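You operate a simulated robot arm through the tools that you are given. There is no shell and no other tool.

You run a simulated robot arm. Do the job below in one go: nothing can be reset, and whatever is moved stays where it is left.

## Task
Set the controls near the top of the bottles table. At the end: the black rocker switch is switched on; the silver steel reducer from the top of the bottles table is on the black drip tray; the stirrer plate knob is turned to 2; the colour knob is turned to blue; whatever was shut is shut again. Leave all else as you found it, and nothing knocked over. Set down upright: steel reducer.

Only the result counts: the job must be done as asked and must still hold three seconds after the hand-in. Knocking over, shifting, dropping, spilling or breaking anything else fails it.

## Robot
A 6-joint arm with a two-finger gripper, fixed in place. Base frame: the origin is at the foot of the arm, x ahead of it, y to its left, z up; the work surface is at about z = 0. Units: m, rad, N and s.
With the tool pointing down near the work surface it reaches from about 0.24 to 0.62 m from the base axis. Its first joint turns from -1.152 to 1.152 rad. Payload 1.37 kg.
Tool frame: the origin (TCP) lies between the finger pads and is the grasp point; the fingertips stand 0.022 m ahead of it; z points along the fingers, y is the line along which they close. The gripper opens to 0.092 m; its body begins 0.065 m behind the TCP.
Orientation is told as [roll, pitch, yaw] about the base's x, y, z axes, in that order, counted from this pose: with the fingers straight down and closing along the base's y, the tool's x points along the base's -x, its y along +y and its z along -z.

## Interface
- The arm moves only by the tool step_arm. Its argument "series" is a list of rows, each a list of 7 numbers: the shift along the tool's x, y, z in units of 500 mm (1.0 is 500 mm), then the turn, a rotation vector about the tool's x, y, z in units of 45 degrees (1.0 is 45 degrees), then the opening, from 0 (shut) to 1 (fully open). In form: [[x, y, z, ax, ay, az, jaw], ...]. A call has 1 to 20 rows; each row is the pose to reach, as a shift and turn from the pose commanded when the call began, along the tool's axes at that moment. A call with a number of a shift or a turn outside -1 to 1 is refused whole. Rows are played at 5 a second. More than 0.05 m and 0.15 rad between two rows, or a gripper value outside its range, and nothing of the call is played. A pose out of reach is approached as far as the arm can. The call stops where the force on the tool passes 40 N (or 10 N more than at its start, if that is more) or the arm is blocked; 0.2 s more then pass. Each finger travels about 0.0599 m/s and halts on what it meets, pressing with about 26 N; the grip force reading is that of the motor and also rises with nothing between the fingers. The clock runs only during rows and for 0.2 s after the last one: add rows that repeat a pose to give the fingers time. It gives the time, the measured TCP pose, the force on the tool (base axes), the opening and the grip force at its end, in the units of the frame above (readings bear some noise), with the torque about the TCP (base axes, N m) and any sound that the robot's microphone picked up.
- Cameras (640 x 400 px; columns grow to the right, rows downward): "scene" is fixed at [0.0314, -0.4269, 0.5885]; the picture's right is [0.81, -0.58, 0.00], its down [-0.30, -0.42, -0.86] and it looks along [0.50, 0.69, -0.52] (base axes); focal length 357 px, centre (320, 200). "wrist" rides on the gripper at [0.071, 0.019, -0.102] in the tool frame; the picture's right is [-0.26, 0.97, 0.00], its down [-0.75, -0.20, -0.63] and it looks along [-0.60, -0.16, 0.78] (tool axes); focal length 280 px, centre (320, 200). There is no depth. A picture from a camera that has moved, and an enlarged one, comes with that camera's place and axes in the base frame and with its lens.
- camera(camera): a new picture of that camera. The clock stands still meanwhile.
- zoom(camera, box): a new picture of the part [left, top, right, bottom] of that camera's present view, enlarged. The clock stands still meanwhile.
- sign_off(): hands the job in; it is judged then, once.

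Nothing tells you positions but the pictures and the camera data. Unless the task says otherwise, let go and move clear before handing in.

The tools are called by a JSON object that holds its "api" and its "payload". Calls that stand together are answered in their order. step_arm: Moves the arm, as the interface text tells. Its arguments: {"type":"object","properties":{"series":{"type":"array","items":{"type":"array","items":{"type":"number"}}}},"required":["series"]} The other tools are called the same way: camera (camera) takes a picture; zoom (camera, box) takes an enlarged picture of a part of a camera's view; sign_off () hands the job in.

At the start:

```text
time: 0.0
tool_pos: [0.4297, 0.1575, 0.3718]
ee_rot: [-0.001, 0.001, 0.001]
wrist_force: [-0.2, 0.2, 0.6]
torque: [0.0, 0.02, -0.02]
opening: 0.0922
gripper_force: 0.1
```

scene: 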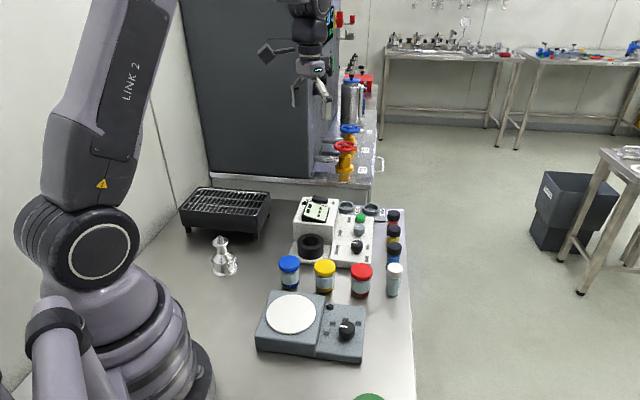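
wrist: 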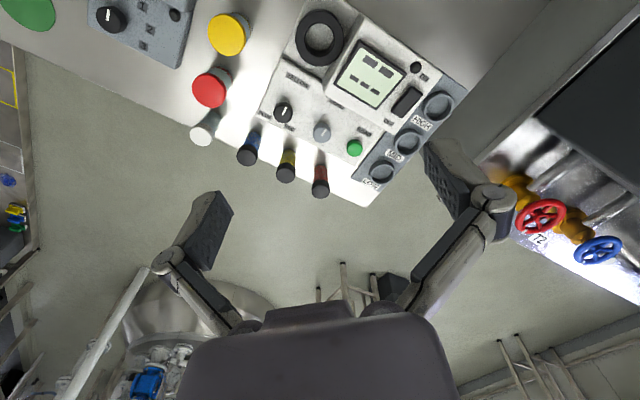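

I see a table with a drip tray, a steel reducer, a control box with a colour knob and rocker switch, bottles, and a stirrer plate. I'll zoom in on the details first.

{"api": "zoom", "payload": {"camera": "scene", "box": [270, 180, 430, 280]}}

{"api": "zoom", "payload": {"camera": "scene", "box": [240, 270, 400, 370]}}

{"api": "zoom", "payload": {"camera": "scene", "box": [160, 180, 320, 280]}}

{"api": "zoom", "payload": {"camera": "wrist", "box": [230, 0, 480, 210]}}

{"api": "zoom", "payload": {"camera": "wrist", "box": [60, 0, 260, 125]}}

```text
4.00 times, centred on (350, 230) of scene
camera zoom: at [0.0314, -0.4269, 0.5885], right [0.81, -0.58, 0.0], down [-0.3, -0.42, -0.86], along [0.5, 0.69, -0.52], focal length 1428 px, centre (200, 80)
```

zoom: 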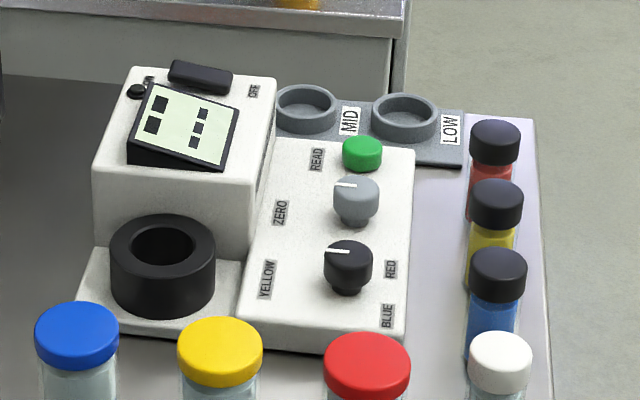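

```text
4.00 times, centred on (320, 320) of scene
camera zoom: at [0.0314, -0.4269, 0.5885], right [0.81, -0.58, 0.0], down [-0.3, -0.42, -0.86], along [0.5, 0.69, -0.52], focal length 1428 px, centre (320, -280)
```

zoom: 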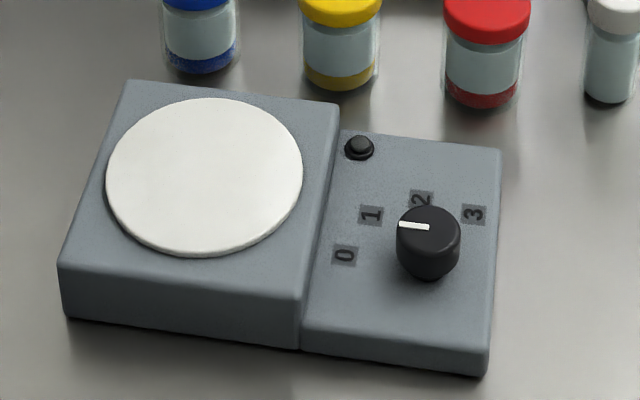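

```text
4.00 times, centred on (240, 230) of scene
camera zoom: at [0.0314, -0.4269, 0.5885], right [0.81, -0.58, 0.0], down [-0.3, -0.42, -0.86], along [0.5, 0.69, -0.52], focal length 1428 px, centre (640, 80)
```

zoom: 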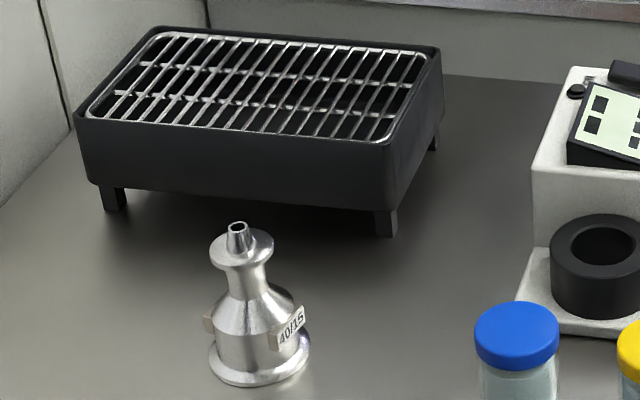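

```text
1.90 times, centred on (355, 105) of wrist
camera zoom: at [0.3586, 0.1771, 0.474], right [0.26, 0.97, 0.0], down [0.75, -0.2, 0.63], along [0.6, -0.16, -0.78], focal length 534 px, centre (253, 381)
```

zoom: 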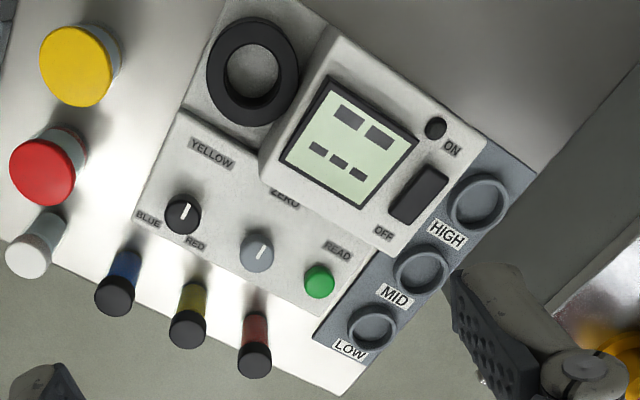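

```text
3.20 times, centred on (160, 62) of wrist
camera zoom: at [0.3586, 0.1771, 0.474], right [0.26, 0.97, 0.0], down [0.75, -0.2, 0.63], along [0.6, -0.16, -0.78], focal length 897 px, centre (832, 640)
```

zoom: 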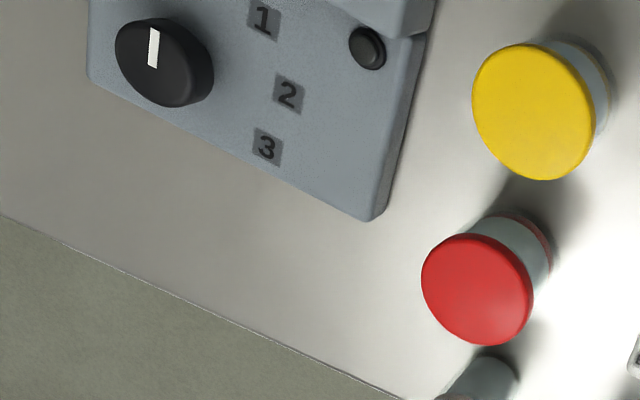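

The table top holds the reducer (about x 0.22, y 0.23), the drip tray (about 0.31, 0.41), the photometer with the colour knob (about 0.50, 0.08) and rocker (about 0.52, 0.26), and the stirrer knob (about 0.33, -0.10). Next I move the wrist camera closer to the photometer for a better look.

{"api": "step_arm", "payload": {"series": [[0.03, -0.014, 0.06, 0, 0, 0, 1], [0.06, -0.028, 0.12, 0, 0, 0, 1], [0.09, -0.042, 0.18, 0, 0, 0, 1], [0.12, -0.055, 0.244, 0, 0, 0, 1], [0.12, -0.055, 0.244, 0, 0, 0, 1]]}}

{"api": "camera", "payload": {"camera": "wrist"}}

{"api": "camera", "payload": {"camera": "scene"}}

```text
time: 1.2
tool_pos: [0.368, 0.1289, 0.2486]
ee_rot: [0.0, 0.001, -0.001]
wrist_force: [0.2, 0.7, 0.1]
torque: [0.01, 0.02, 0.02]
opening: 0.0921
gripper_force: 0.0
```

```text
taken
camera wrist: at [0.2974, 0.149, 0.3505], right [0.26, 0.97, 0.0], down [0.75, -0.2, 0.63], along [0.6, -0.16, -0.78], focal length 280 px, centre (320, 200)
```

wrist: 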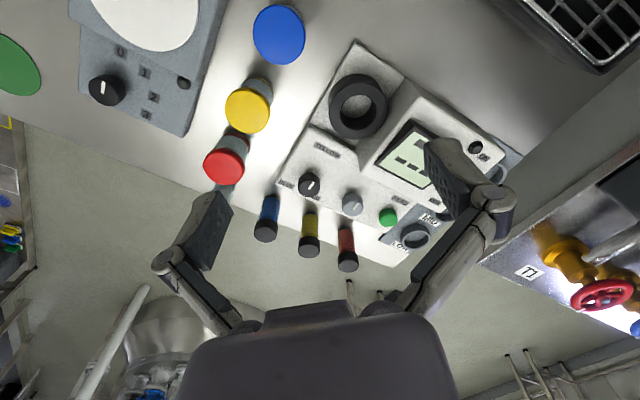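

```text
taken
```

scene: 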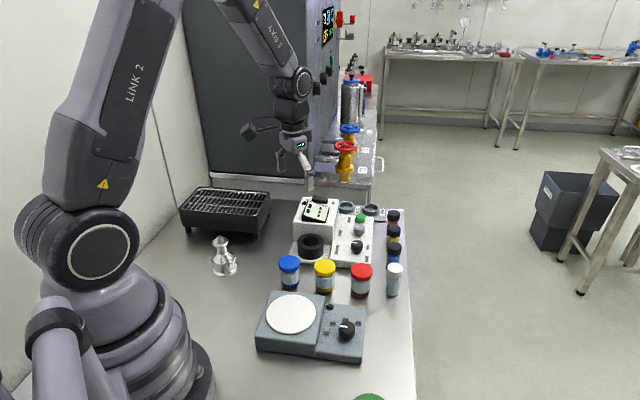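

The photometer panel is now visible above the gripper. I zoom in on each control for orientation details.

{"api": "zoom", "payload": {"camera": "wrist", "box": [270, 130, 370, 210]}}

{"api": "zoom", "payload": {"camera": "wrist", "box": [70, 30, 230, 140]}}

{"api": "zoom", "payload": {"camera": "wrist", "box": [380, 100, 540, 220]}}

{"api": "zoom", "payload": {"camera": "scene", "box": [300, 185, 350, 225]}}

{"api": "zoom", "payload": {"camera": "scene", "box": [325, 225, 385, 275]}}

{"api": "zoom", "payload": {"camera": "scene", "box": [310, 300, 374, 360]}}

```text
5.00 times, centred on (320, 170) of wrist
camera zoom: at [0.2974, 0.149, 0.3505], right [0.26, 0.97, 0.0], down [0.75, -0.2, 0.63], along [0.6, -0.16, -0.78], focal length 1402 px, centre (320, 350)
```

zoom: 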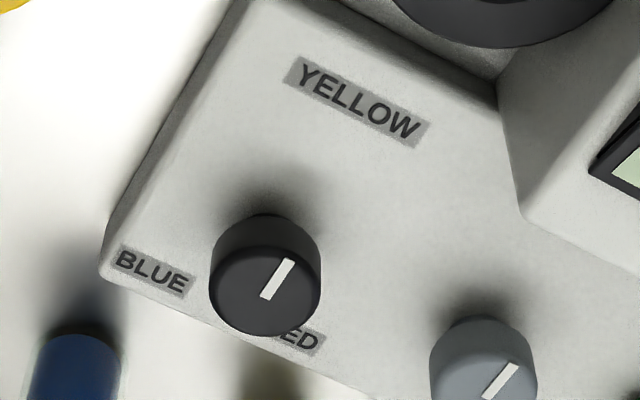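

```text
3.64 times, centred on (150, 85) of wrist
camera zoom: at [0.2974, 0.149, 0.3505], right [0.26, 0.97, 0.0], down [0.75, -0.2, 0.63], along [0.6, -0.16, -0.78], focal length 1020 px, centre (938, 618)
```

zoom: 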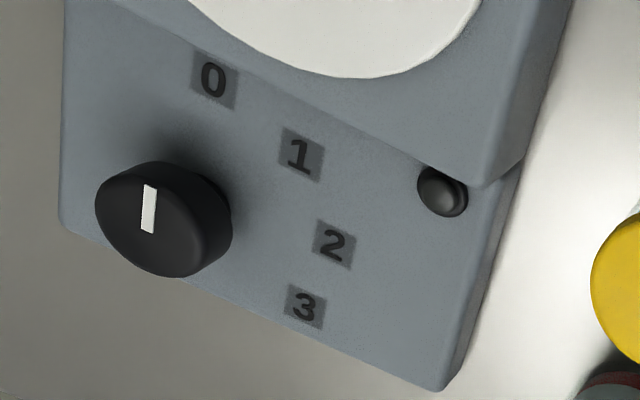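

```text
3.33 times, centred on (460, 160) of wrist
camera zoom: at [0.2974, 0.149, 0.3505], right [0.26, 0.97, 0.0], down [0.75, -0.2, 0.63], along [0.6, -0.16, -0.78], focal length 935 px, centre (-147, 333)
```

zoom: 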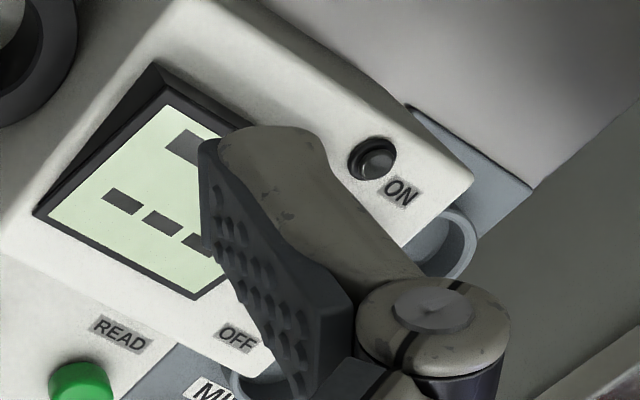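

```text
10.00 times, centred on (325, 205) of scene
camera zoom: at [0.0314, -0.4269, 0.5885], right [0.81, -0.58, 0.0], down [-0.3, -0.42, -0.86], along [0.5, 0.69, -0.52], focal length 3569 px, centre (270, 150)
```

zoom: 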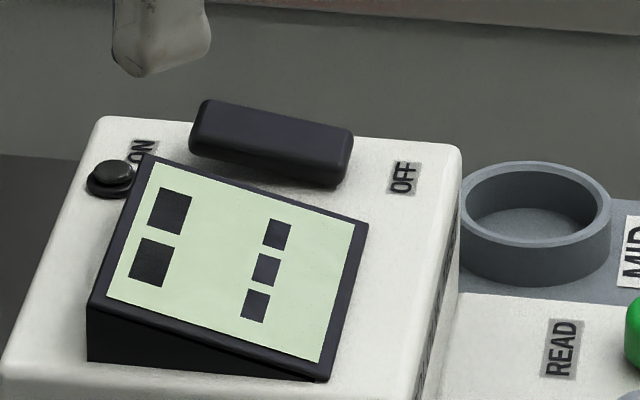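

```text
8.00 times, centred on (355, 250) of scene
camera zoom: at [0.0314, -0.4269, 0.5885], right [0.81, -0.58, 0.0], down [-0.3, -0.42, -0.86], along [0.5, 0.69, -0.52], focal length 2855 px, centre (40, -200)
```

zoom: 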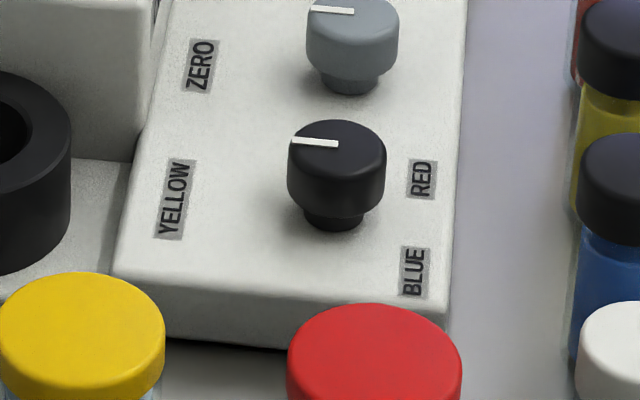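

```text
6.67 times, centred on (342, 330) of scene
camera zoom: at [0.0314, -0.4269, 0.5885], right [0.81, -0.58, 0.0], down [-0.3, -0.42, -0.86], along [0.5, 0.69, -0.52], focal length 2379 px, centre (173, -667)
```

zoom: 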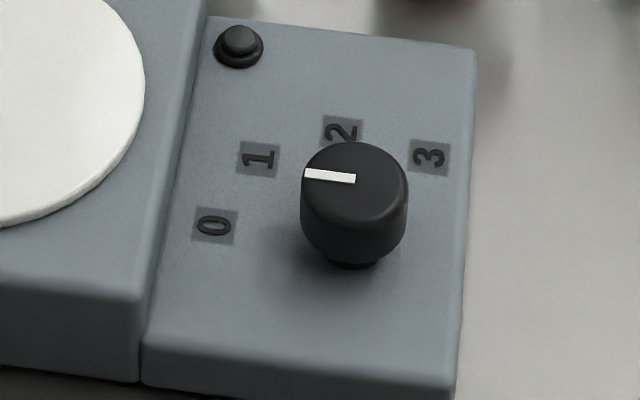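

The rocker is currently pressed at OFF with its ON end raised, the colour knob points at YELLOW, and the stirrer knob points at 0. Before reaching toward the rocker I check how close the neighbouring bench and cabinet are.

{"api": "zoom", "payload": {"camera": "scene", "box": [180, 80, 420, 230]}}

{"api": "zoom", "payload": {"camera": "wrist", "box": [440, 60, 640, 260]}}

```text
2.67 times, centred on (300, 155) of scene
camera zoom: at [0.0314, -0.4269, 0.5885], right [0.81, -0.58, 0.0], down [-0.3, -0.42, -0.86], along [0.5, 0.69, -0.52], focal length 952 px, centre (373, 320)
```

zoom: 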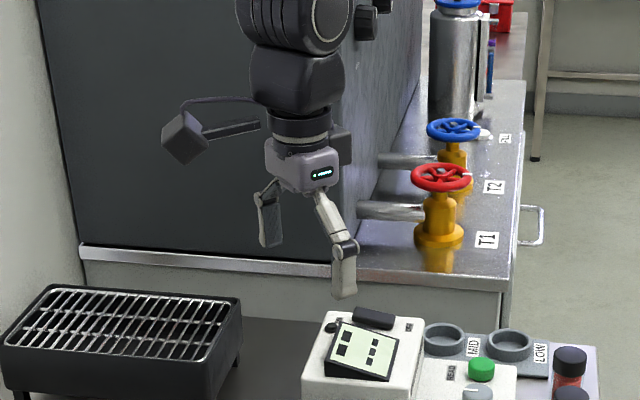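

```text
2.00 times, centred on (540, 160) of wrist
camera zoom: at [0.2974, 0.149, 0.3505], right [0.26, 0.97, 0.0], down [0.75, -0.2, 0.63], along [0.6, -0.16, -0.78], focal length 561 px, centre (-120, 280)
```

zoom: 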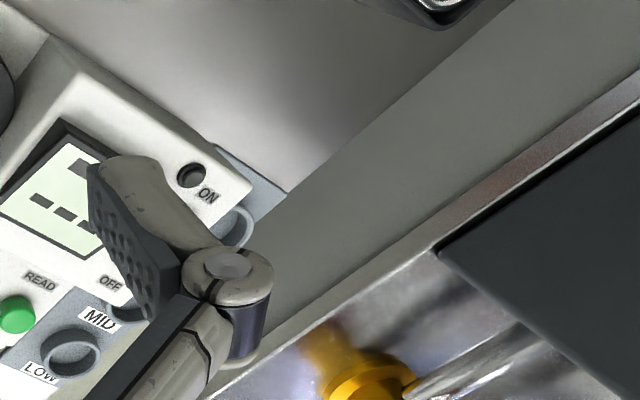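

The neighbouring bench and cabinet sit roughly 0.2 m behind the photometer, so there is room to work. I move the gripper so that the camera looks almost straight down on the rocker.

{"api": "step_arm", "payload": {"series": [[-0.057, 0.04, 0.01, 0, 0, 0, 1], [-0.115, 0.08, 0.019, 0, 0, 0, 1], [-0.172, 0.121, 0.029, 0, 0, 0, 1], [-0.23, 0.161, 0.038, 0, 0, 0, 1], [-0.287, 0.202, 0.048, 0, 0, 0, 1], [-0.344, 0.242, 0.058, 0, 0, 0, 1], [-0.344, 0.242, 0.058, 0, 0, 0, 1]]}}

{"api": "camera", "payload": {"camera": "wrist"}}

{"api": "zoom", "payload": {"camera": "wrist", "box": [220, 0, 420, 130]}}

```text
time: 2.8
tool_pos: [0.542, 0.2505, 0.2206]
ee_rot: [0.0, 0.0, 0.0]
wrist_force: [0.2, 1.2, 0.0]
torque: [0.0, 0.01, -0.01]
opening: 0.0919
gripper_force: 0.0
```

```text
taken
camera wrist: at [0.4724, 0.2708, 0.3227], right [0.26, 0.97, 0.0], down [0.75, -0.2, 0.62], along [0.6, -0.16, -0.78], focal length 280 px, centre (320, 200)
```

wrist: 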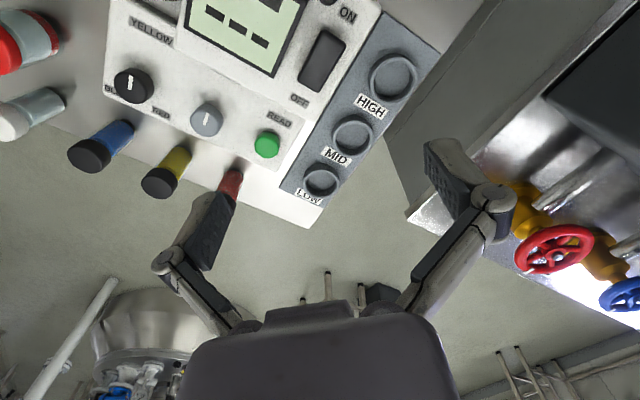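

```text
3.08 times, centred on (320, 65) of wrist
camera zoom: at [0.4724, 0.2708, 0.3227], right [0.26, 0.97, 0.0], down [0.75, -0.2, 0.62], along [0.6, -0.16, -0.78], focal length 863 px, centre (320, 615)
```

zoom: 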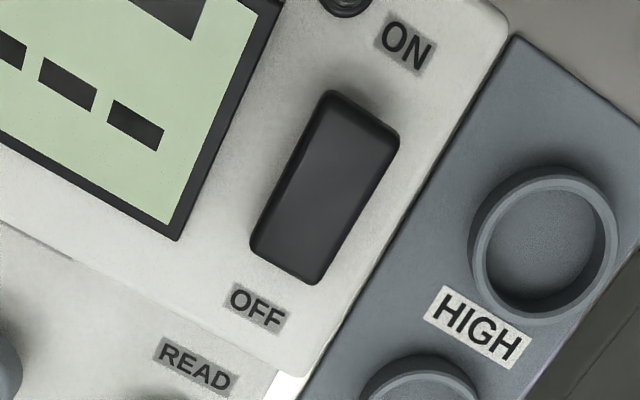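

From this view the rocker measures about 21 × 42 mm. Its ON end is near (0.510, 0.271) and its top is at z≈0.08. I close the fingers, turn 45° so the closed fingertips sit across the rocker, and hover above the ON end.

{"api": "step_arm", "payload": {"series": [[0.01, 0.006, 0.02, 0, 0, 0.167, 0.6], [0.02, 0.012, 0.05, 0, 0, 0.333, 0.3], [0.03, 0.018, 0.08, 0, 0, 0.5, 0], [0.04, 0.024, 0.11, 0, 0, 0.667, 0], [0.05, 0.03, 0.135, 0, 0, 0.833, 0], [0.058, 0.036, 0.16, 0, 0, 1.0, 0], [0.058, 0.036, 0.16, 0, 0, 1.0, 0]]}}

{"api": "camera", "payload": {"camera": "wrist"}}

{"api": "zoom", "payload": {"camera": "scene", "box": [280, 140, 360, 220]}}

```text
time: 4.4
tool_pos: [0.5142, 0.2693, 0.1395]
ee_rot: [-0.001, 0.001, -0.788]
wrist_force: [0.0, -0.1, -1.4]
torque: [-0.01, -0.03, -0.03]
opening: 0.0001
gripper_force: 25.7
```

```text
taken
camera wrist: at [0.4769, 0.3342, 0.2422], right [0.87, 0.5, 0.0], down [0.39, -0.68, 0.63], along [0.31, -0.54, -0.78], focal length 280 px, centre (320, 200)
```

wrist: 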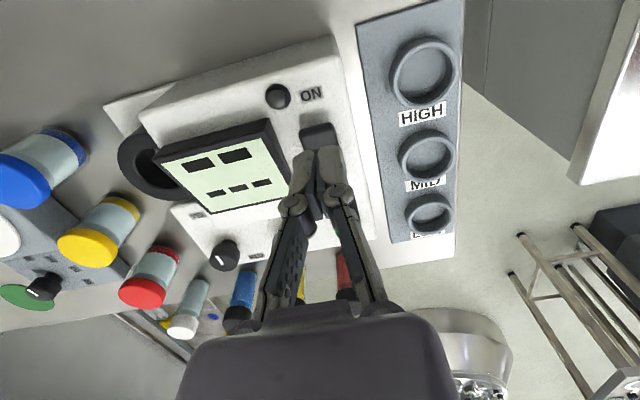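

```text
5.00 times, centred on (320, 180) of scene
camera zoom: at [0.0314, -0.4269, 0.5885], right [0.81, -0.58, 0.0], down [-0.3, -0.42, -0.86], along [0.5, 0.69, -0.52], focal length 1784 px, centre (320, 300)
```

zoom: 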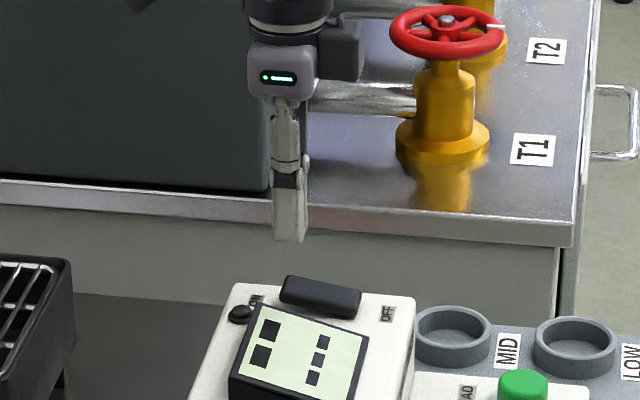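

The closed fingertips hover over the ON end. I check the alignment up close before pressing.

{"api": "zoom", "payload": {"camera": "wrist", "box": [240, 80, 400, 240]}}

```text
2.50 times, centred on (320, 160) of wrist
camera zoom: at [0.4769, 0.3342, 0.2422], right [0.87, 0.5, 0.0], down [0.39, -0.68, 0.63], along [0.31, -0.54, -0.78], focal length 701 px, centre (320, 300)
```

zoom: 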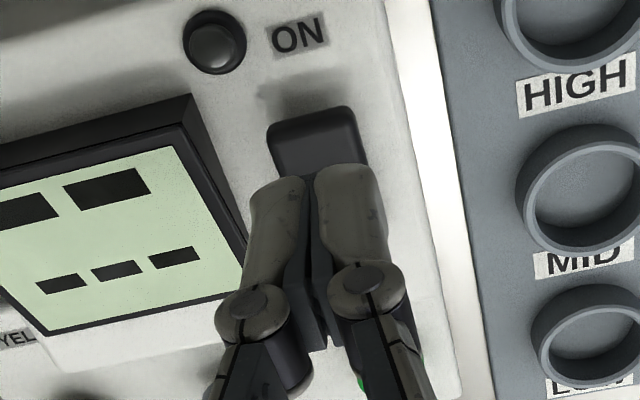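

The landing point is on the ON end of the rocker, clear of the display and lamp. I descend slowly, watching force and sound.

{"api": "step_arm", "payload": {"series": [[0, 0, 0.02, 0, 0, 0, 0], [0, 0, 0.04, 0, 0, 0, 0], [0, 0, 0.05, 0, 0, 0, 0], [0, 0, 0.058, 0, 0, 0, 0], [0, 0, 0.063, 0, 0, 0, 0], [0, 0, 0.067, 0, 0, 0, 0], [0, 0, 0.071, 0, 0, 0, 0], [0, 0, 0.075, 0, 0, 0, 0]]}}

{"api": "zoom", "payload": {"camera": "scene", "box": [290, 170, 350, 220]}}

```text
time: 6.2
tool_pos: [0.5119, 0.2691, 0.1069]
ee_rot: [0.001, 0.001, -0.785]
wrist_force: [-16.0, -8.8, 32.5]
torque: [-0.32, 0.2, -0.14]
opening: 0.0061
gripper_force: 27.9
```

```text
8.00 times, centred on (320, 195) of scene
camera zoom: at [0.0312, -0.4271, 0.5884], right [0.81, -0.58, 0.0], down [-0.3, -0.42, -0.86], along [0.5, 0.7, -0.52], focal length 2855 px, centre (320, 240)
```

zoom: 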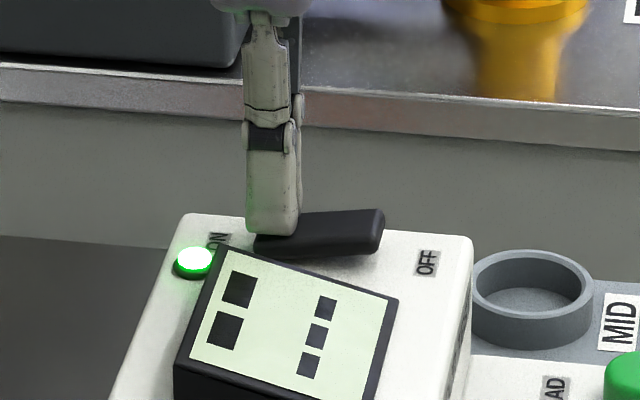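

The lamp lit green and the ON end is down, so the rocker is on. I retract straight up and check that nothing shifted.

{"api": "step_arm", "payload": {"series": [[0, 0, -0.02, 0, 0, 0, 0], [0, 0, -0.06, 0, 0, 0, 0], [0, 0, -0.12, 0, 0, 0, 0], [0, 0, -0.2, 0, 0, 0, 0], [0, 0, -0.2, 0, 0, 0, 0]]}}

{"api": "zoom", "payload": {"camera": "scene", "box": [270, 180, 430, 280]}}

{"api": "camera", "payload": {"camera": "wrist"}}

```text
time: 7.4
tool_pos: [0.5125, 0.2689, 0.2058]
ee_rot: [0.0, 0.0, -0.785]
wrist_force: [-0.2, 0.3, -0.5]
torque: [0.03, -0.02, -0.01]
opening: 0.0003
gripper_force: 27.7
```

```text
4.00 times, centred on (350, 230) of scene
camera zoom: at [0.0314, -0.4269, 0.5885], right [0.81, -0.58, 0.0], down [-0.3, -0.42, -0.86], along [0.5, 0.69, -0.52], focal length 1428 px, centre (200, 80)
```

zoom: 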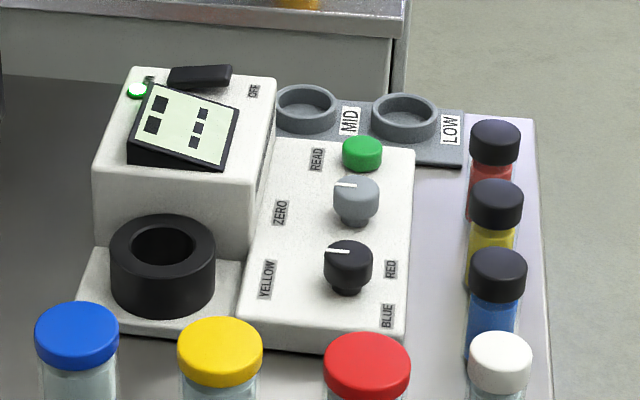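

```text
taken
camera wrist: at [0.4754, 0.3329, 0.3075], right [0.87, 0.5, 0.0], down [0.39, -0.68, 0.63], along [0.31, -0.54, -0.78], focal length 280 px, centre (320, 200)
```

wrist: 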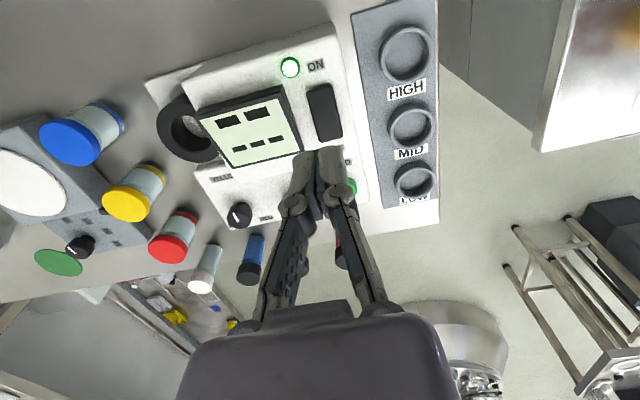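

The rocker is on, and the photometer and everything else look unmoved. Next is the colour knob: I move above it, near (0.505, 0.078), with the fingers half open and yaw at -70°.

{"api": "step_arm", "payload": {"series": [[-0.054, -0.057, 0.006, 0, 0, 0.111, 0.2], [-0.109, -0.114, 0.012, 0, 0, 0.222, 0.4], [-0.163, -0.171, 0.018, 0, 0, 0.333, 0.5], [-0.218, -0.228, 0.025, 0, 0, 0.444, 0.5], [-0.272, -0.285, 0.032, 0, 0, 0.556, 0.5], [-0.272, -0.285, 0.032, 0, 0, 0.556, 0.5]]}}

{"api": "camera", "payload": {"camera": "wrist"}}

{"api": "zoom", "payload": {"camera": "wrist", "box": [240, 20, 400, 180]}}

```text
time: 8.8
tool_pos: [0.5073, 0.0711, 0.1872]
ee_rot: [0.0, -0.002, -1.224]
wrist_force: [0.1, 1.0, 0.5]
torque: [0.04, 0.01, 0.01]
opening: 0.046
gripper_force: 0.0
```

```text
taken
camera wrist: at [0.5001, 0.1451, 0.2895], right [1.0, 0.08, 0.0], down [0.06, -0.78, 0.62], along [0.05, -0.62, -0.78], focal length 280 px, centre (320, 200)
```

wrist: 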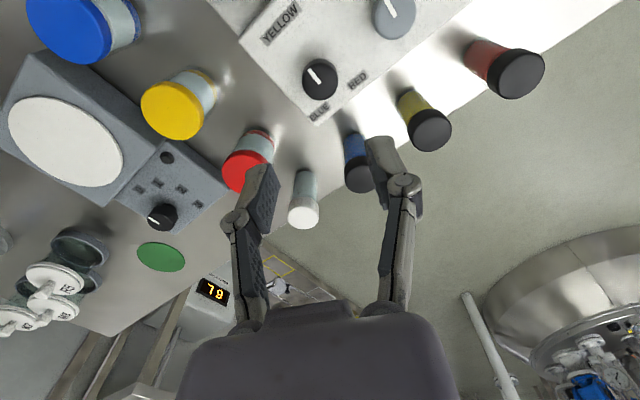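

```text
2.50 times, centred on (320, 100) of wrist
camera zoom: at [0.5001, 0.1451, 0.2895], right [1.0, 0.08, 0.0], down [0.06, -0.78, 0.62], along [0.05, -0.62, -0.78], focal length 701 px, centre (320, 450)
```

zoom: 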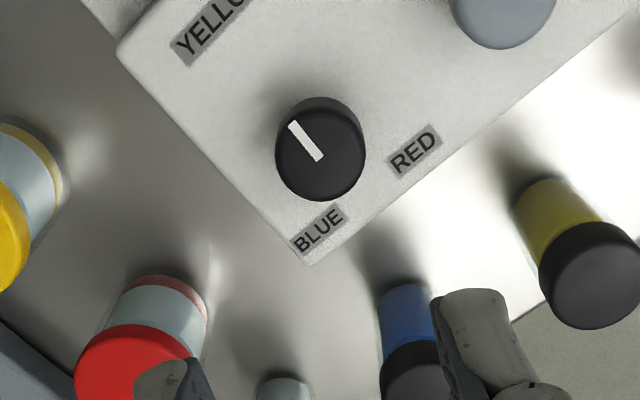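

The knob centre works out at (0.5055, 0.077) with its top at z≈0.047, and BLUE lies about 140° counterclockwise from YELLOW. I descend with the fingers either side of the knob.

{"api": "step_arm", "payload": {"series": [[0.006, -0.001, 0.05, 0, 0, 0, 0.5], [0.012, -0.001, 0.12, 0, 0, 0, 0.5], [0.012, -0.001, 0.19, 0, 0, 0, 0.5], [0.012, -0.001, 0.23, 0, 0, 0, 0.5], [0.012, -0.001, 0.255, 0, 0, 0, 0.5], [0.012, -0.001, 0.274, 0, 0, 0, 0.5], [0.012, -0.001, 0.274, 0, 0, 0, 0.5]]}}

{"api": "camera", "payload": {"camera": "wrist"}}

{"api": "zoom", "payload": {"camera": "scene", "box": [310, 200, 410, 280]}}

```text
time: 10.4
tool_pos: [0.5058, 0.0758, 0.0499]
ee_rot: [-0.001, -0.001, -1.221]
wrist_force: [-0.8, 0.6, 0.0]
torque: [-0.01, -0.03, 0.01]
opening: 0.0459
gripper_force: 0.0
```

```text
taken
camera wrist: at [0.4989, 0.1492, 0.1528], right [1.0, 0.08, 0.0], down [0.07, -0.78, 0.62], along [0.05, -0.62, -0.78], focal length 280 px, centre (320, 200)
```

wrist: 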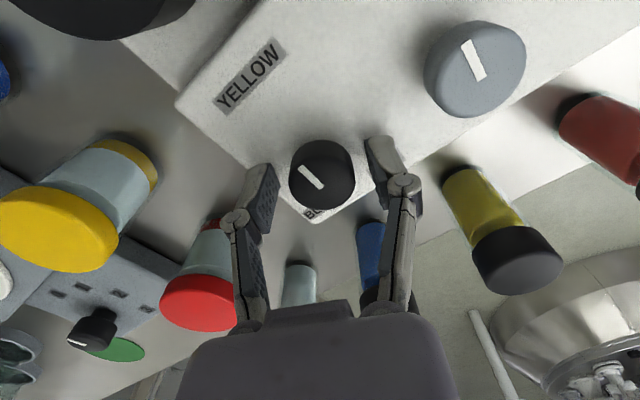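

```text
5.00 times, centred on (360, 240) of scene
camera zoom: at [0.0314, -0.4269, 0.5885], right [0.81, -0.58, 0.0], down [-0.3, -0.42, -0.86], along [0.5, 0.69, -0.52], focal length 1784 px, centre (120, 0)
```

zoom: 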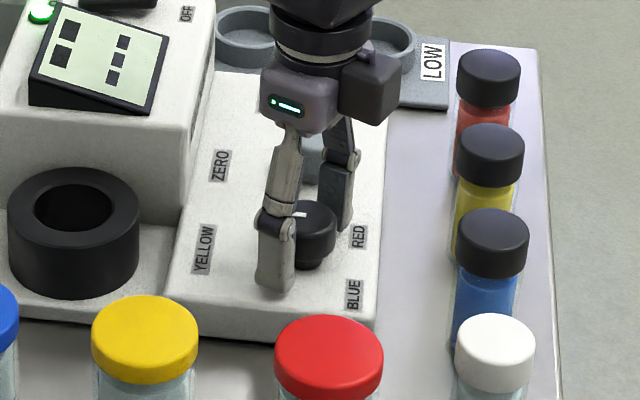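

The fingers straddle the knob. I zoom in to check centring before closing.

{"api": "zoom", "payload": {"camera": "wrist", "box": [240, 110, 400, 230]}}

```text
3.33 times, centred on (320, 170) of wrist
camera zoom: at [0.4989, 0.1492, 0.1528], right [1.0, 0.08, 0.0], down [0.07, -0.78, 0.62], along [0.05, -0.62, -0.78], focal length 935 px, centre (320, 300)
```

zoom: 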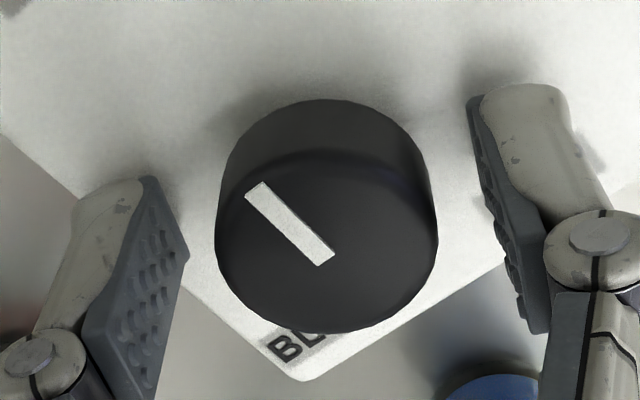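

The knob is centred within about 1–2 mm. I close on it.

{"api": "step_arm", "payload": {"series": [[0, 0, 0, 0, 0, 0, 0.3], [0, 0, 0, 0, 0, 0, 0.1], [0, 0, 0, 0, 0, 0, 0], [0, 0, 0, 0, 0, 0, 0]]}}

{"api": "zoom", "payload": {"camera": "wrist", "box": [240, 110, 400, 230]}}

```text
time: 11.4
tool_pos: [0.5059, 0.0764, 0.0515]
ee_rot: [0.003, -0.001, -1.221]
wrist_force: [13.9, 3.8, -7.1]
torque: [0.0, -0.23, -0.02]
opening: 0.0291
gripper_force: 27.5
```

```text
3.33 times, centred on (320, 170) of wrist
camera zoom: at [0.4995, 0.1495, 0.1534], right [1.0, 0.08, 0.0], down [0.06, -0.78, 0.62], along [0.06, -0.62, -0.78], focal length 935 px, centre (320, 300)
```

zoom: 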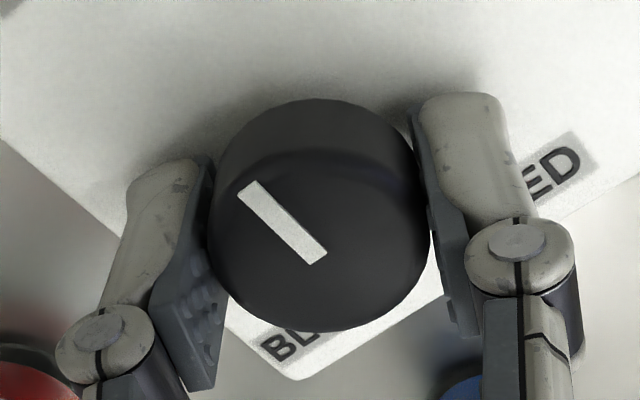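

The grip is good with a small side load of about 14 N, so I relieve it by shifting 0.7 mm and rotate counterclockwise 45°.

{"api": "step_arm", "payload": {"series": [[0, 0.0014, 0, 0, 0, -0.1, 0], [0, 0.0014, 0, 0, 0, -0.25, 0], [0, 0.0014, 0, 0, 0, -0.4, 0], [0, 0.0014, 0, 0, 0, -0.55, 0], [0, 0.0014, 0, 0, 0, -0.7, 0], [0, 0.0014, 0, 0, 0, -0.85, 0], [0, 0.0014, 0, 0, 0, -1.0, 0], [0, 0.0014, 0, 0, 0, -1.0, 0]]}}

{"api": "zoom", "payload": {"camera": "wrist", "box": [240, 110, 400, 230]}}

{"api": "zoom", "payload": {"camera": "scene", "box": [310, 200, 410, 280]}}

```text
time: 13.2
tool_pos: [0.5056, 0.0775, 0.0511]
ee_rot: [0.001, -0.003, -0.436]
wrist_force: [4.3, -15.1, 12.7]
torque: [-0.31, -0.09, -0.01]
opening: 0.0291
gripper_force: 28.0
```

```text
3.33 times, centred on (320, 170) of wrist
camera zoom: at [0.4498, 0.1246, 0.153], right [0.64, 0.76, 0.0], down [0.6, -0.5, 0.63], along [0.48, -0.4, -0.78], focal length 935 px, centre (320, 300)
```

zoom: 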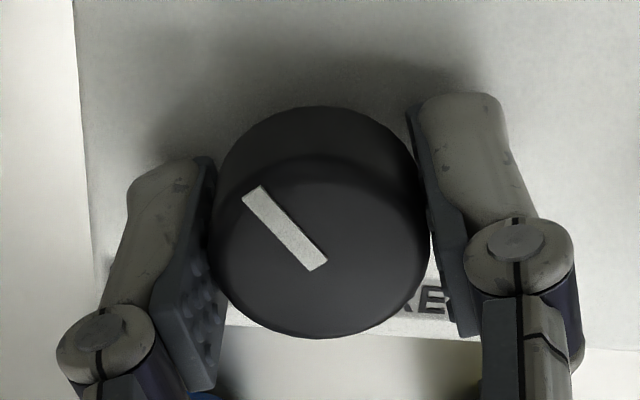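

```text
5.00 times, centred on (360, 240) of scene
camera zoom: at [0.0313, -0.4269, 0.5885], right [0.81, -0.58, 0.0], down [-0.3, -0.42, -0.86], along [0.5, 0.69, -0.52], focal length 1784 px, centre (120, 0)
```

zoom: 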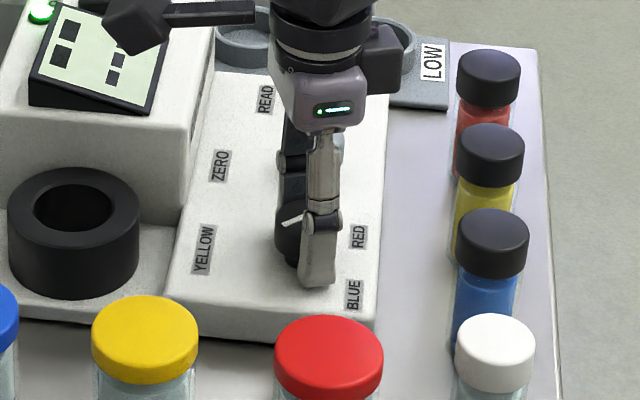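

The knob is following the gripper without slip: the mark keeps its place relative to the fingers. I continue another 45° with a small centring correction.

{"api": "step_arm", "payload": {"series": [[-0.0007, -0.0011, 0, 0, 0, -0.1, 0], [-0.0007, -0.0011, 0, 0, 0, -0.25, 0], [-0.0007, -0.0011, 0, 0, 0, -0.4, 0], [-0.0007, -0.0011, 0, 0, 0, -0.55, 0], [-0.0007, -0.0011, 0, 0, 0, -0.7, 0], [-0.0007, -0.0011, 0, 0, 0, -0.85, 0], [-0.0007, -0.0011, 0, 0, 0, -1.0, 0], [-0.0007, -0.0011, 0, 0, 0, -1.0, 0]]}}

{"api": "zoom", "payload": {"camera": "wrist", "box": [240, 110, 400, 230]}}

```text
time: 15.0
tool_pos: [0.5062, 0.0768, 0.0507]
ee_rot: [0.0, -0.002, 0.353]
wrist_force: [-8.3, -6.7, 18.6]
torque: [-0.13, 0.19, 0.02]
opening: 0.0288
gripper_force: 27.5
```

```text
3.33 times, centred on (320, 170) of wrist
camera zoom: at [0.4331, 0.0712, 0.1523], right [-0.09, 1.0, 0.0], down [0.78, 0.07, 0.62], along [0.62, 0.05, -0.78], focal length 935 px, centre (320, 300)
```

zoom: 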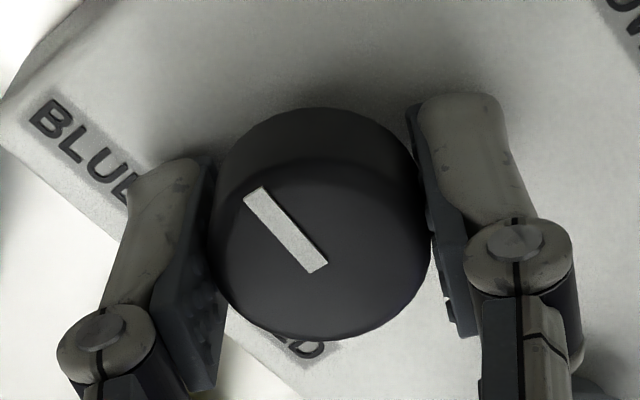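

Still tracking at about 90° turned so far. I continue 45° more, lifting slightly to ease the vertical load.

{"api": "step_arm", "payload": {"series": [[0, 0, -0.0014, 0, 0, -0.1, 0], [0, 0, -0.0014, 0, 0, -0.25, 0], [0, 0, -0.0014, 0, 0, -0.4, 0], [0, 0, -0.0014, 0, 0, -0.55, 0], [0, 0, -0.0014, 0, 0, -0.7, 0], [0, 0, -0.0014, 0, 0, -0.85, 0], [0, 0, -0.0014, 0, 0, -1.0, 0], [0, 0, -0.0014, 0, 0, -1.0, 0]]}}

{"api": "zoom", "payload": {"camera": "wrist", "box": [240, 110, 400, 230]}}

{"api": "camera", "payload": {"camera": "scene"}}

```text
time: 16.8
tool_pos: [0.5061, 0.0776, 0.0485]
ee_rot: [0.001, 0.001, 1.137]
wrist_force: [5.0, 6.5, -19.9]
torque: [0.15, 0.0, 0.05]
opening: 0.0287
gripper_force: 28.6
```

```text
3.33 times, centred on (320, 170) of wrist
camera zoom: at [0.4587, 0.0214, 0.1525], right [-0.77, 0.64, 0.0], down [0.5, 0.6, 0.62], along [0.4, 0.48, -0.78], focal length 935 px, centre (320, 300)
```

zoom: 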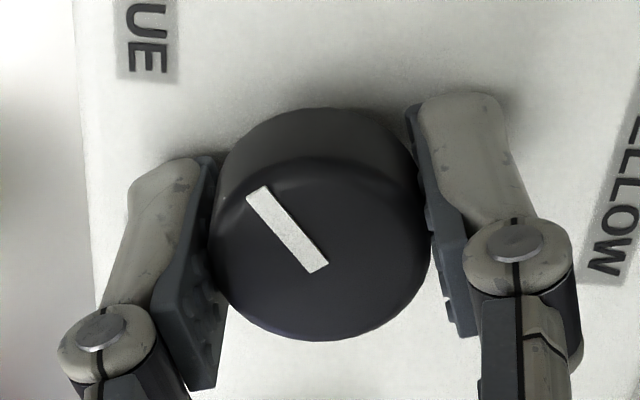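

```text
taken
```

scene: 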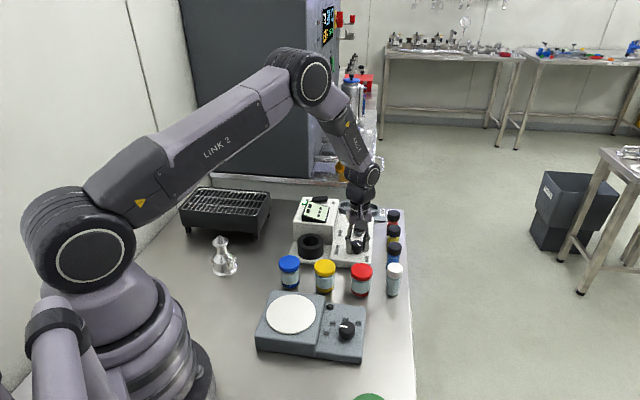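

About 130° turned, with a lag of roughly 5° in the grip. I turn 11° further, then release and check against the BLUE label.

{"api": "step_arm", "payload": {"series": [[0, 0, 0.0006, 0, 0, -0.08, 0], [0, 0, 0.0006, 0, 0, -0.16, 0], [0, 0, 0.0006, 0, 0, -0.245, 0], [0, 0, 0.0006, 0, 0, -0.245, 0]]}}

{"api": "zoom", "payload": {"camera": "wrist", "box": [240, 110, 400, 230]}}

```text
time: 17.8
tool_pos: [0.5058, 0.0774, 0.0512]
ee_rot: [0.0, 0.0, 1.328]
wrist_force: [-4.0, 1.7, -3.4]
torque: [0.11, 0.01, -0.46]
opening: 0.029
gripper_force: 28.0
```

```text
3.33 times, centred on (320, 170) of wrist
camera zoom: at [0.4701, 0.0131, 0.1533], right [-0.87, 0.49, 0.0], down [0.38, 0.68, 0.62], along [0.3, 0.55, -0.78], focal length 935 px, centre (320, 300)
```

zoom: 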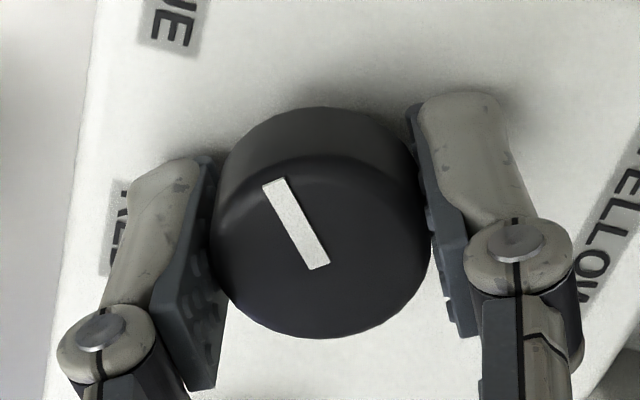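

The torque rose to 0.46 N·m and the knob stopped following, so it seems to have reached its end stop. I release and lift to look at where the mark points.

{"api": "step_arm", "payload": {"series": [[0, 0, 0, 0, 0, 0, 0.25], [0, 0, 0, 0, 0, 0, 0.5], [0, 0, 0, 0, 0, 0, 0.5], [0, 0, -0.05, 0, 0, 0, 0.5], [0, 0, -0.12, 0, 0, 0, 0.5], [0, 0, -0.2, 0, 0, 0, 0.5], [0, 0, -0.27, 0, 0, 0, 0.5], [0, 0, -0.27, 0, 0, 0, 0.5]]}}

{"api": "zoom", "payload": {"camera": "wrist", "box": [240, 0, 400, 130]}}

{"api": "zoom", "payload": {"camera": "scene", "box": [325, 225, 385, 275]}}

```text
time: 19.6
tool_pos: [0.5056, 0.076, 0.1858]
ee_rot: [0.0, 0.0, 1.326]
wrist_force: [-0.4, -0.5, 0.4]
torque: [0.0, -0.01, 0.04]
opening: 0.0459
gripper_force: 0.0
```

```text
3.08 times, centred on (320, 65) of wrist
camera zoom: at [0.4701, 0.0122, 0.2876], right [-0.87, 0.49, 0.0], down [0.38, 0.68, 0.62], along [0.3, 0.55, -0.78], focal length 863 px, centre (320, 615)
```

zoom: 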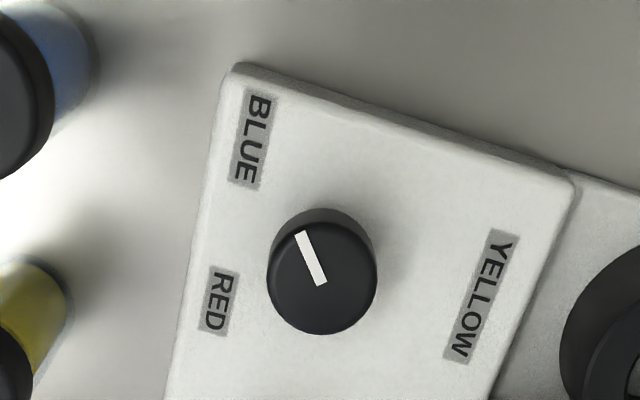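

```text
8.00 times, centred on (355, 250) of scene
camera zoom: at [0.0314, -0.4269, 0.5885], right [0.81, -0.58, 0.0], down [-0.3, -0.42, -0.86], along [0.5, 0.69, -0.52], focal length 2855 px, centre (40, -200)
```

zoom: 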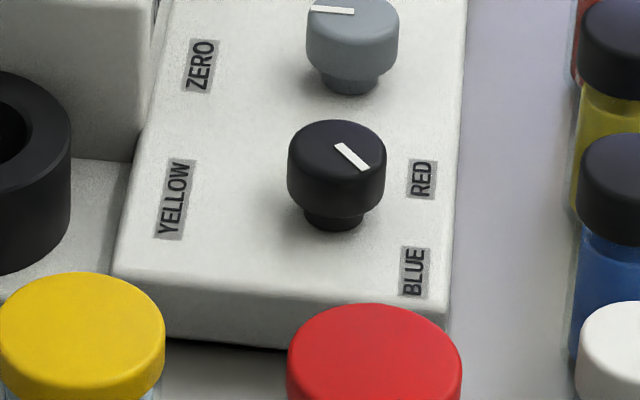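

The mark now points roughly toward BLUE. I zoom in further to measure its direction more exactly.

{"api": "zoom", "payload": {"camera": "wrist", "box": [295, 45, 345, 80]}}

{"api": "zoom", "payload": {"camera": "scene", "box": [340, 232, 380, 262]}}

```text
11.43 times, centred on (320, 62) of wrist
camera zoom: at [0.4701, 0.0122, 0.2876], right [-0.87, 0.49, 0.0], down [0.38, 0.68, 0.62], along [0.3, 0.55, -0.78], focal length 3204 px, centre (320, 1771)
```

zoom: 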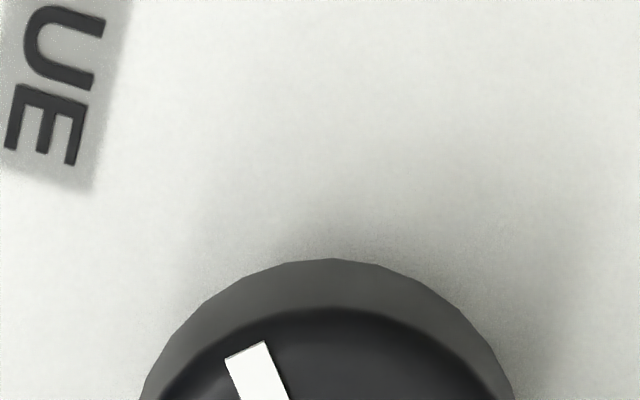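

```text
13.33 times, centred on (360, 247) of scene
camera zoom: at [0.0314, -0.4269, 0.5885], right [0.81, -0.58, 0.0], down [-0.3, -0.42, -0.86], along [0.5, 0.69, -0.52], focal length 4758 px, centre (-213, -427)
```

zoom: 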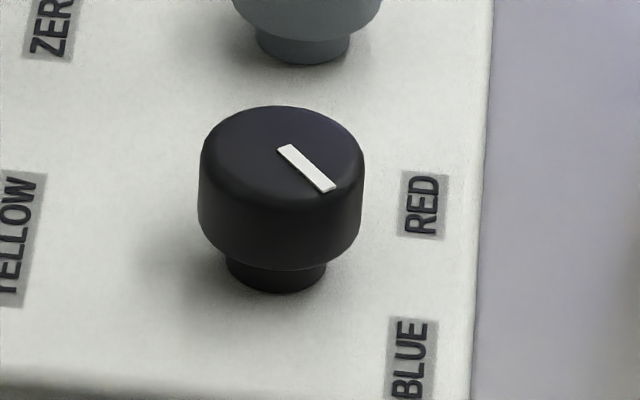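

{"api": "zoom", "payload": {"camera": "wrist", "box": [297, 62, 345, 112]}}

{"api": "zoom", "payload": {"camera": "wrist", "box": [270, 20, 400, 120]}}

```text
8.00 times, centred on (321, 87) of wrist
camera zoom: at [0.4701, 0.0122, 0.2876], right [-0.87, 0.49, 0.0], down [0.38, 0.68, 0.62], along [0.3, 0.55, -0.78], focal length 2243 px, centre (312, 1104)
```

zoom: 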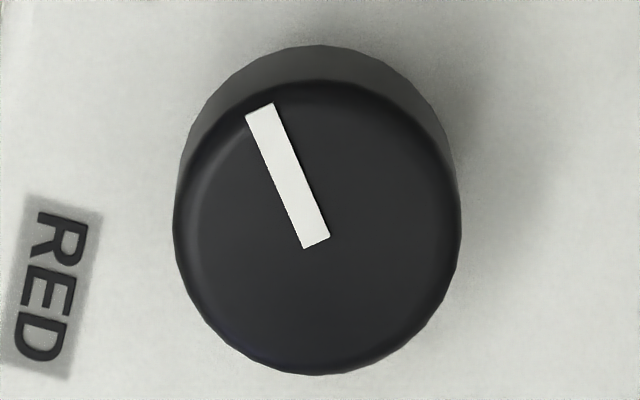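

```text
4.00 times, centred on (335, 70) of wrist
camera zoom: at [0.4701, 0.0122, 0.2876], right [-0.87, 0.49, 0.0], down [0.38, 0.68, 0.62], along [0.3, 0.55, -0.78], focal length 1122 px, centre (260, 720)
```

zoom: 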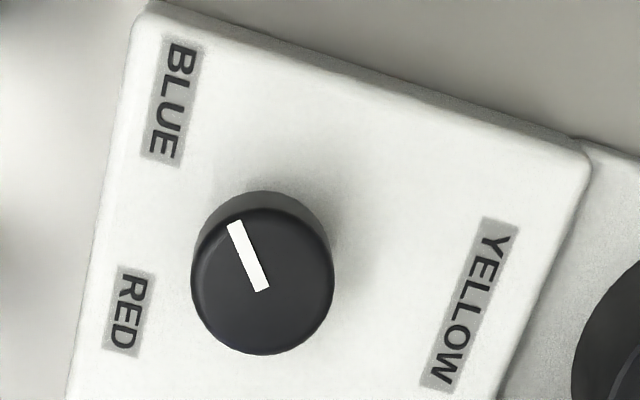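

The mark sits at about +130° from YELLOW, while the BLUE label is centred at about +139°. To learn whether that was a true end stop or a grip slip, I regrip at a different yaw and test a little further turn.

{"api": "step_arm", "payload": {"series": [[0, 0, 0, 0, 0, 0.16, 0.5], [0, 0, 0.02, 0, 0, 0.32, 0.5], [0, 0, 0.07, 0, 0, 0.48, 0.5], [0, 0, 0.13, 0, 0, 0.64, 0.5], [0, 0, 0.19, 0, 0, 0.8, 0.5], [0, 0, 0.24, 0, 0, 0.8, 0.5], [0, 0, 0.27, 0, 0, 0.8, 0.5], [0, 0, 0.27, 0, 0, 0.8, 0.5], [0, 0, 0.27, 0, 0, 0.8, 0.3], [0, 0, 0.27, 0, 0, 0.8, 0.0], [0, 0, 0.27, 0, 0, 0.8, 0.0], [0, 0, 0.27, 0, 0, 0.8, 0.0]]}}

{"api": "zoom", "payload": {"camera": "wrist", "box": [240, 110, 400, 230]}}

```text
time: 22.2
tool_pos: [0.506, 0.0761, 0.0472]
ee_rot: [0.001, 0.002, 0.699]
wrist_force: [-3.8, 9.3, -1.1]
torque: [0.08, 0.07, -0.01]
opening: 0.0283
gripper_force: 28.0
```

```text
3.33 times, centred on (320, 170) of wrist
camera zoom: at [0.4391, 0.0463, 0.1508], right [-0.42, 0.91, 0.0], down [0.71, 0.33, 0.62], along [0.57, 0.26, -0.78], focal length 935 px, centre (320, 300)
```

zoom: 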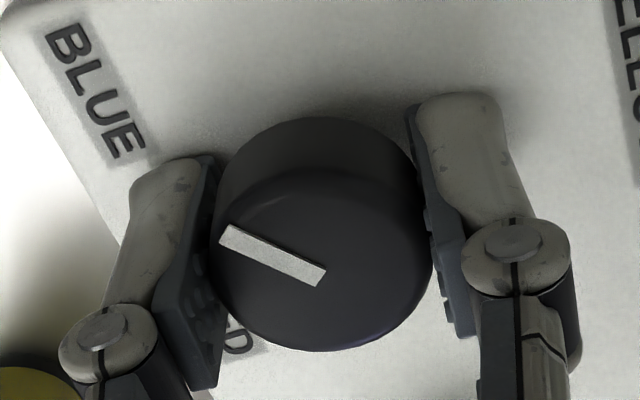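

Gripped again. I try 6° more counterclockwise and watch the torque.

{"api": "step_arm", "payload": {"series": [[0, 0, 0, 0, 0, -0.045, 0], [0, 0, 0, 0, 0, -0.09, 0], [0, 0, 0, 0, 0, -0.133, 0], [0, 0, 0, 0, 0, -0.133, 0]]}}

{"api": "zoom", "payload": {"camera": "wrist", "box": [240, 110, 400, 230]}}

```text
time: 23.2
tool_pos: [0.5061, 0.0772, 0.0488]
ee_rot: [0.002, 0.0, 0.803]
wrist_force: [-7.5, 16.7, -9.3]
torque: [0.29, 0.02, -0.41]
opening: 0.0288
gripper_force: 28.4
```

```text
3.33 times, centred on (320, 170) of wrist
camera zoom: at [0.4429, 0.0395, 0.1511], right [-0.51, 0.86, 0.0], down [0.67, 0.4, 0.62], along [0.53, 0.32, -0.78], focal length 935 px, centre (320, 300)
```

zoom: 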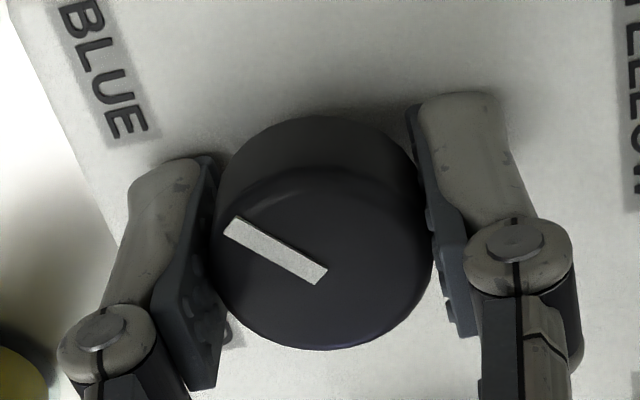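

The torque jumped again and the knob didn't move, so +130° is a true end stop. Before deciding exactly where BLUE should sit, I'll learn from the stirrer knob how far its stops lie past its end positions. I release and lift.

{"api": "step_arm", "payload": {"series": [[0, 0, 0, 0, 0, 0, 0.25], [0, 0, 0, 0, 0, 0, 0.5], [0, 0, 0, 0, 0, 0, 0.5], [0, 0, -0.05, 0, 0, 0, 0.5], [0, 0, -0.12, 0, 0, 0, 0.5], [0, 0, -0.2, 0, 0, 0, 0.5], [0, 0, -0.28, 0, 0, 0, 0.5], [0, 0, -0.28, 0, 0, 0, 0.5]]}}

{"api": "zoom", "payload": {"camera": "scene", "box": [340, 232, 380, 262]}}

```text
time: 25.0
tool_pos: [0.5055, 0.0782, 0.1891]
ee_rot: [-0.001, 0.0, 0.803]
wrist_force: [-0.5, 1.0, -0.4]
torque: [-0.01, 0.0, 0.02]
opening: 0.046
gripper_force: 0.1
```

```text
13.33 times, centred on (360, 247) of scene
camera zoom: at [0.0314, -0.4269, 0.5885], right [0.81, -0.58, 0.0], down [-0.3, -0.42, -0.86], along [0.5, 0.69, -0.52], focal length 4758 px, centre (-213, -427)
```

zoom: 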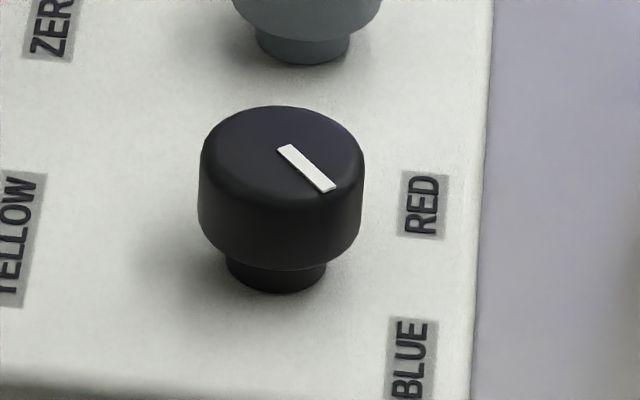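

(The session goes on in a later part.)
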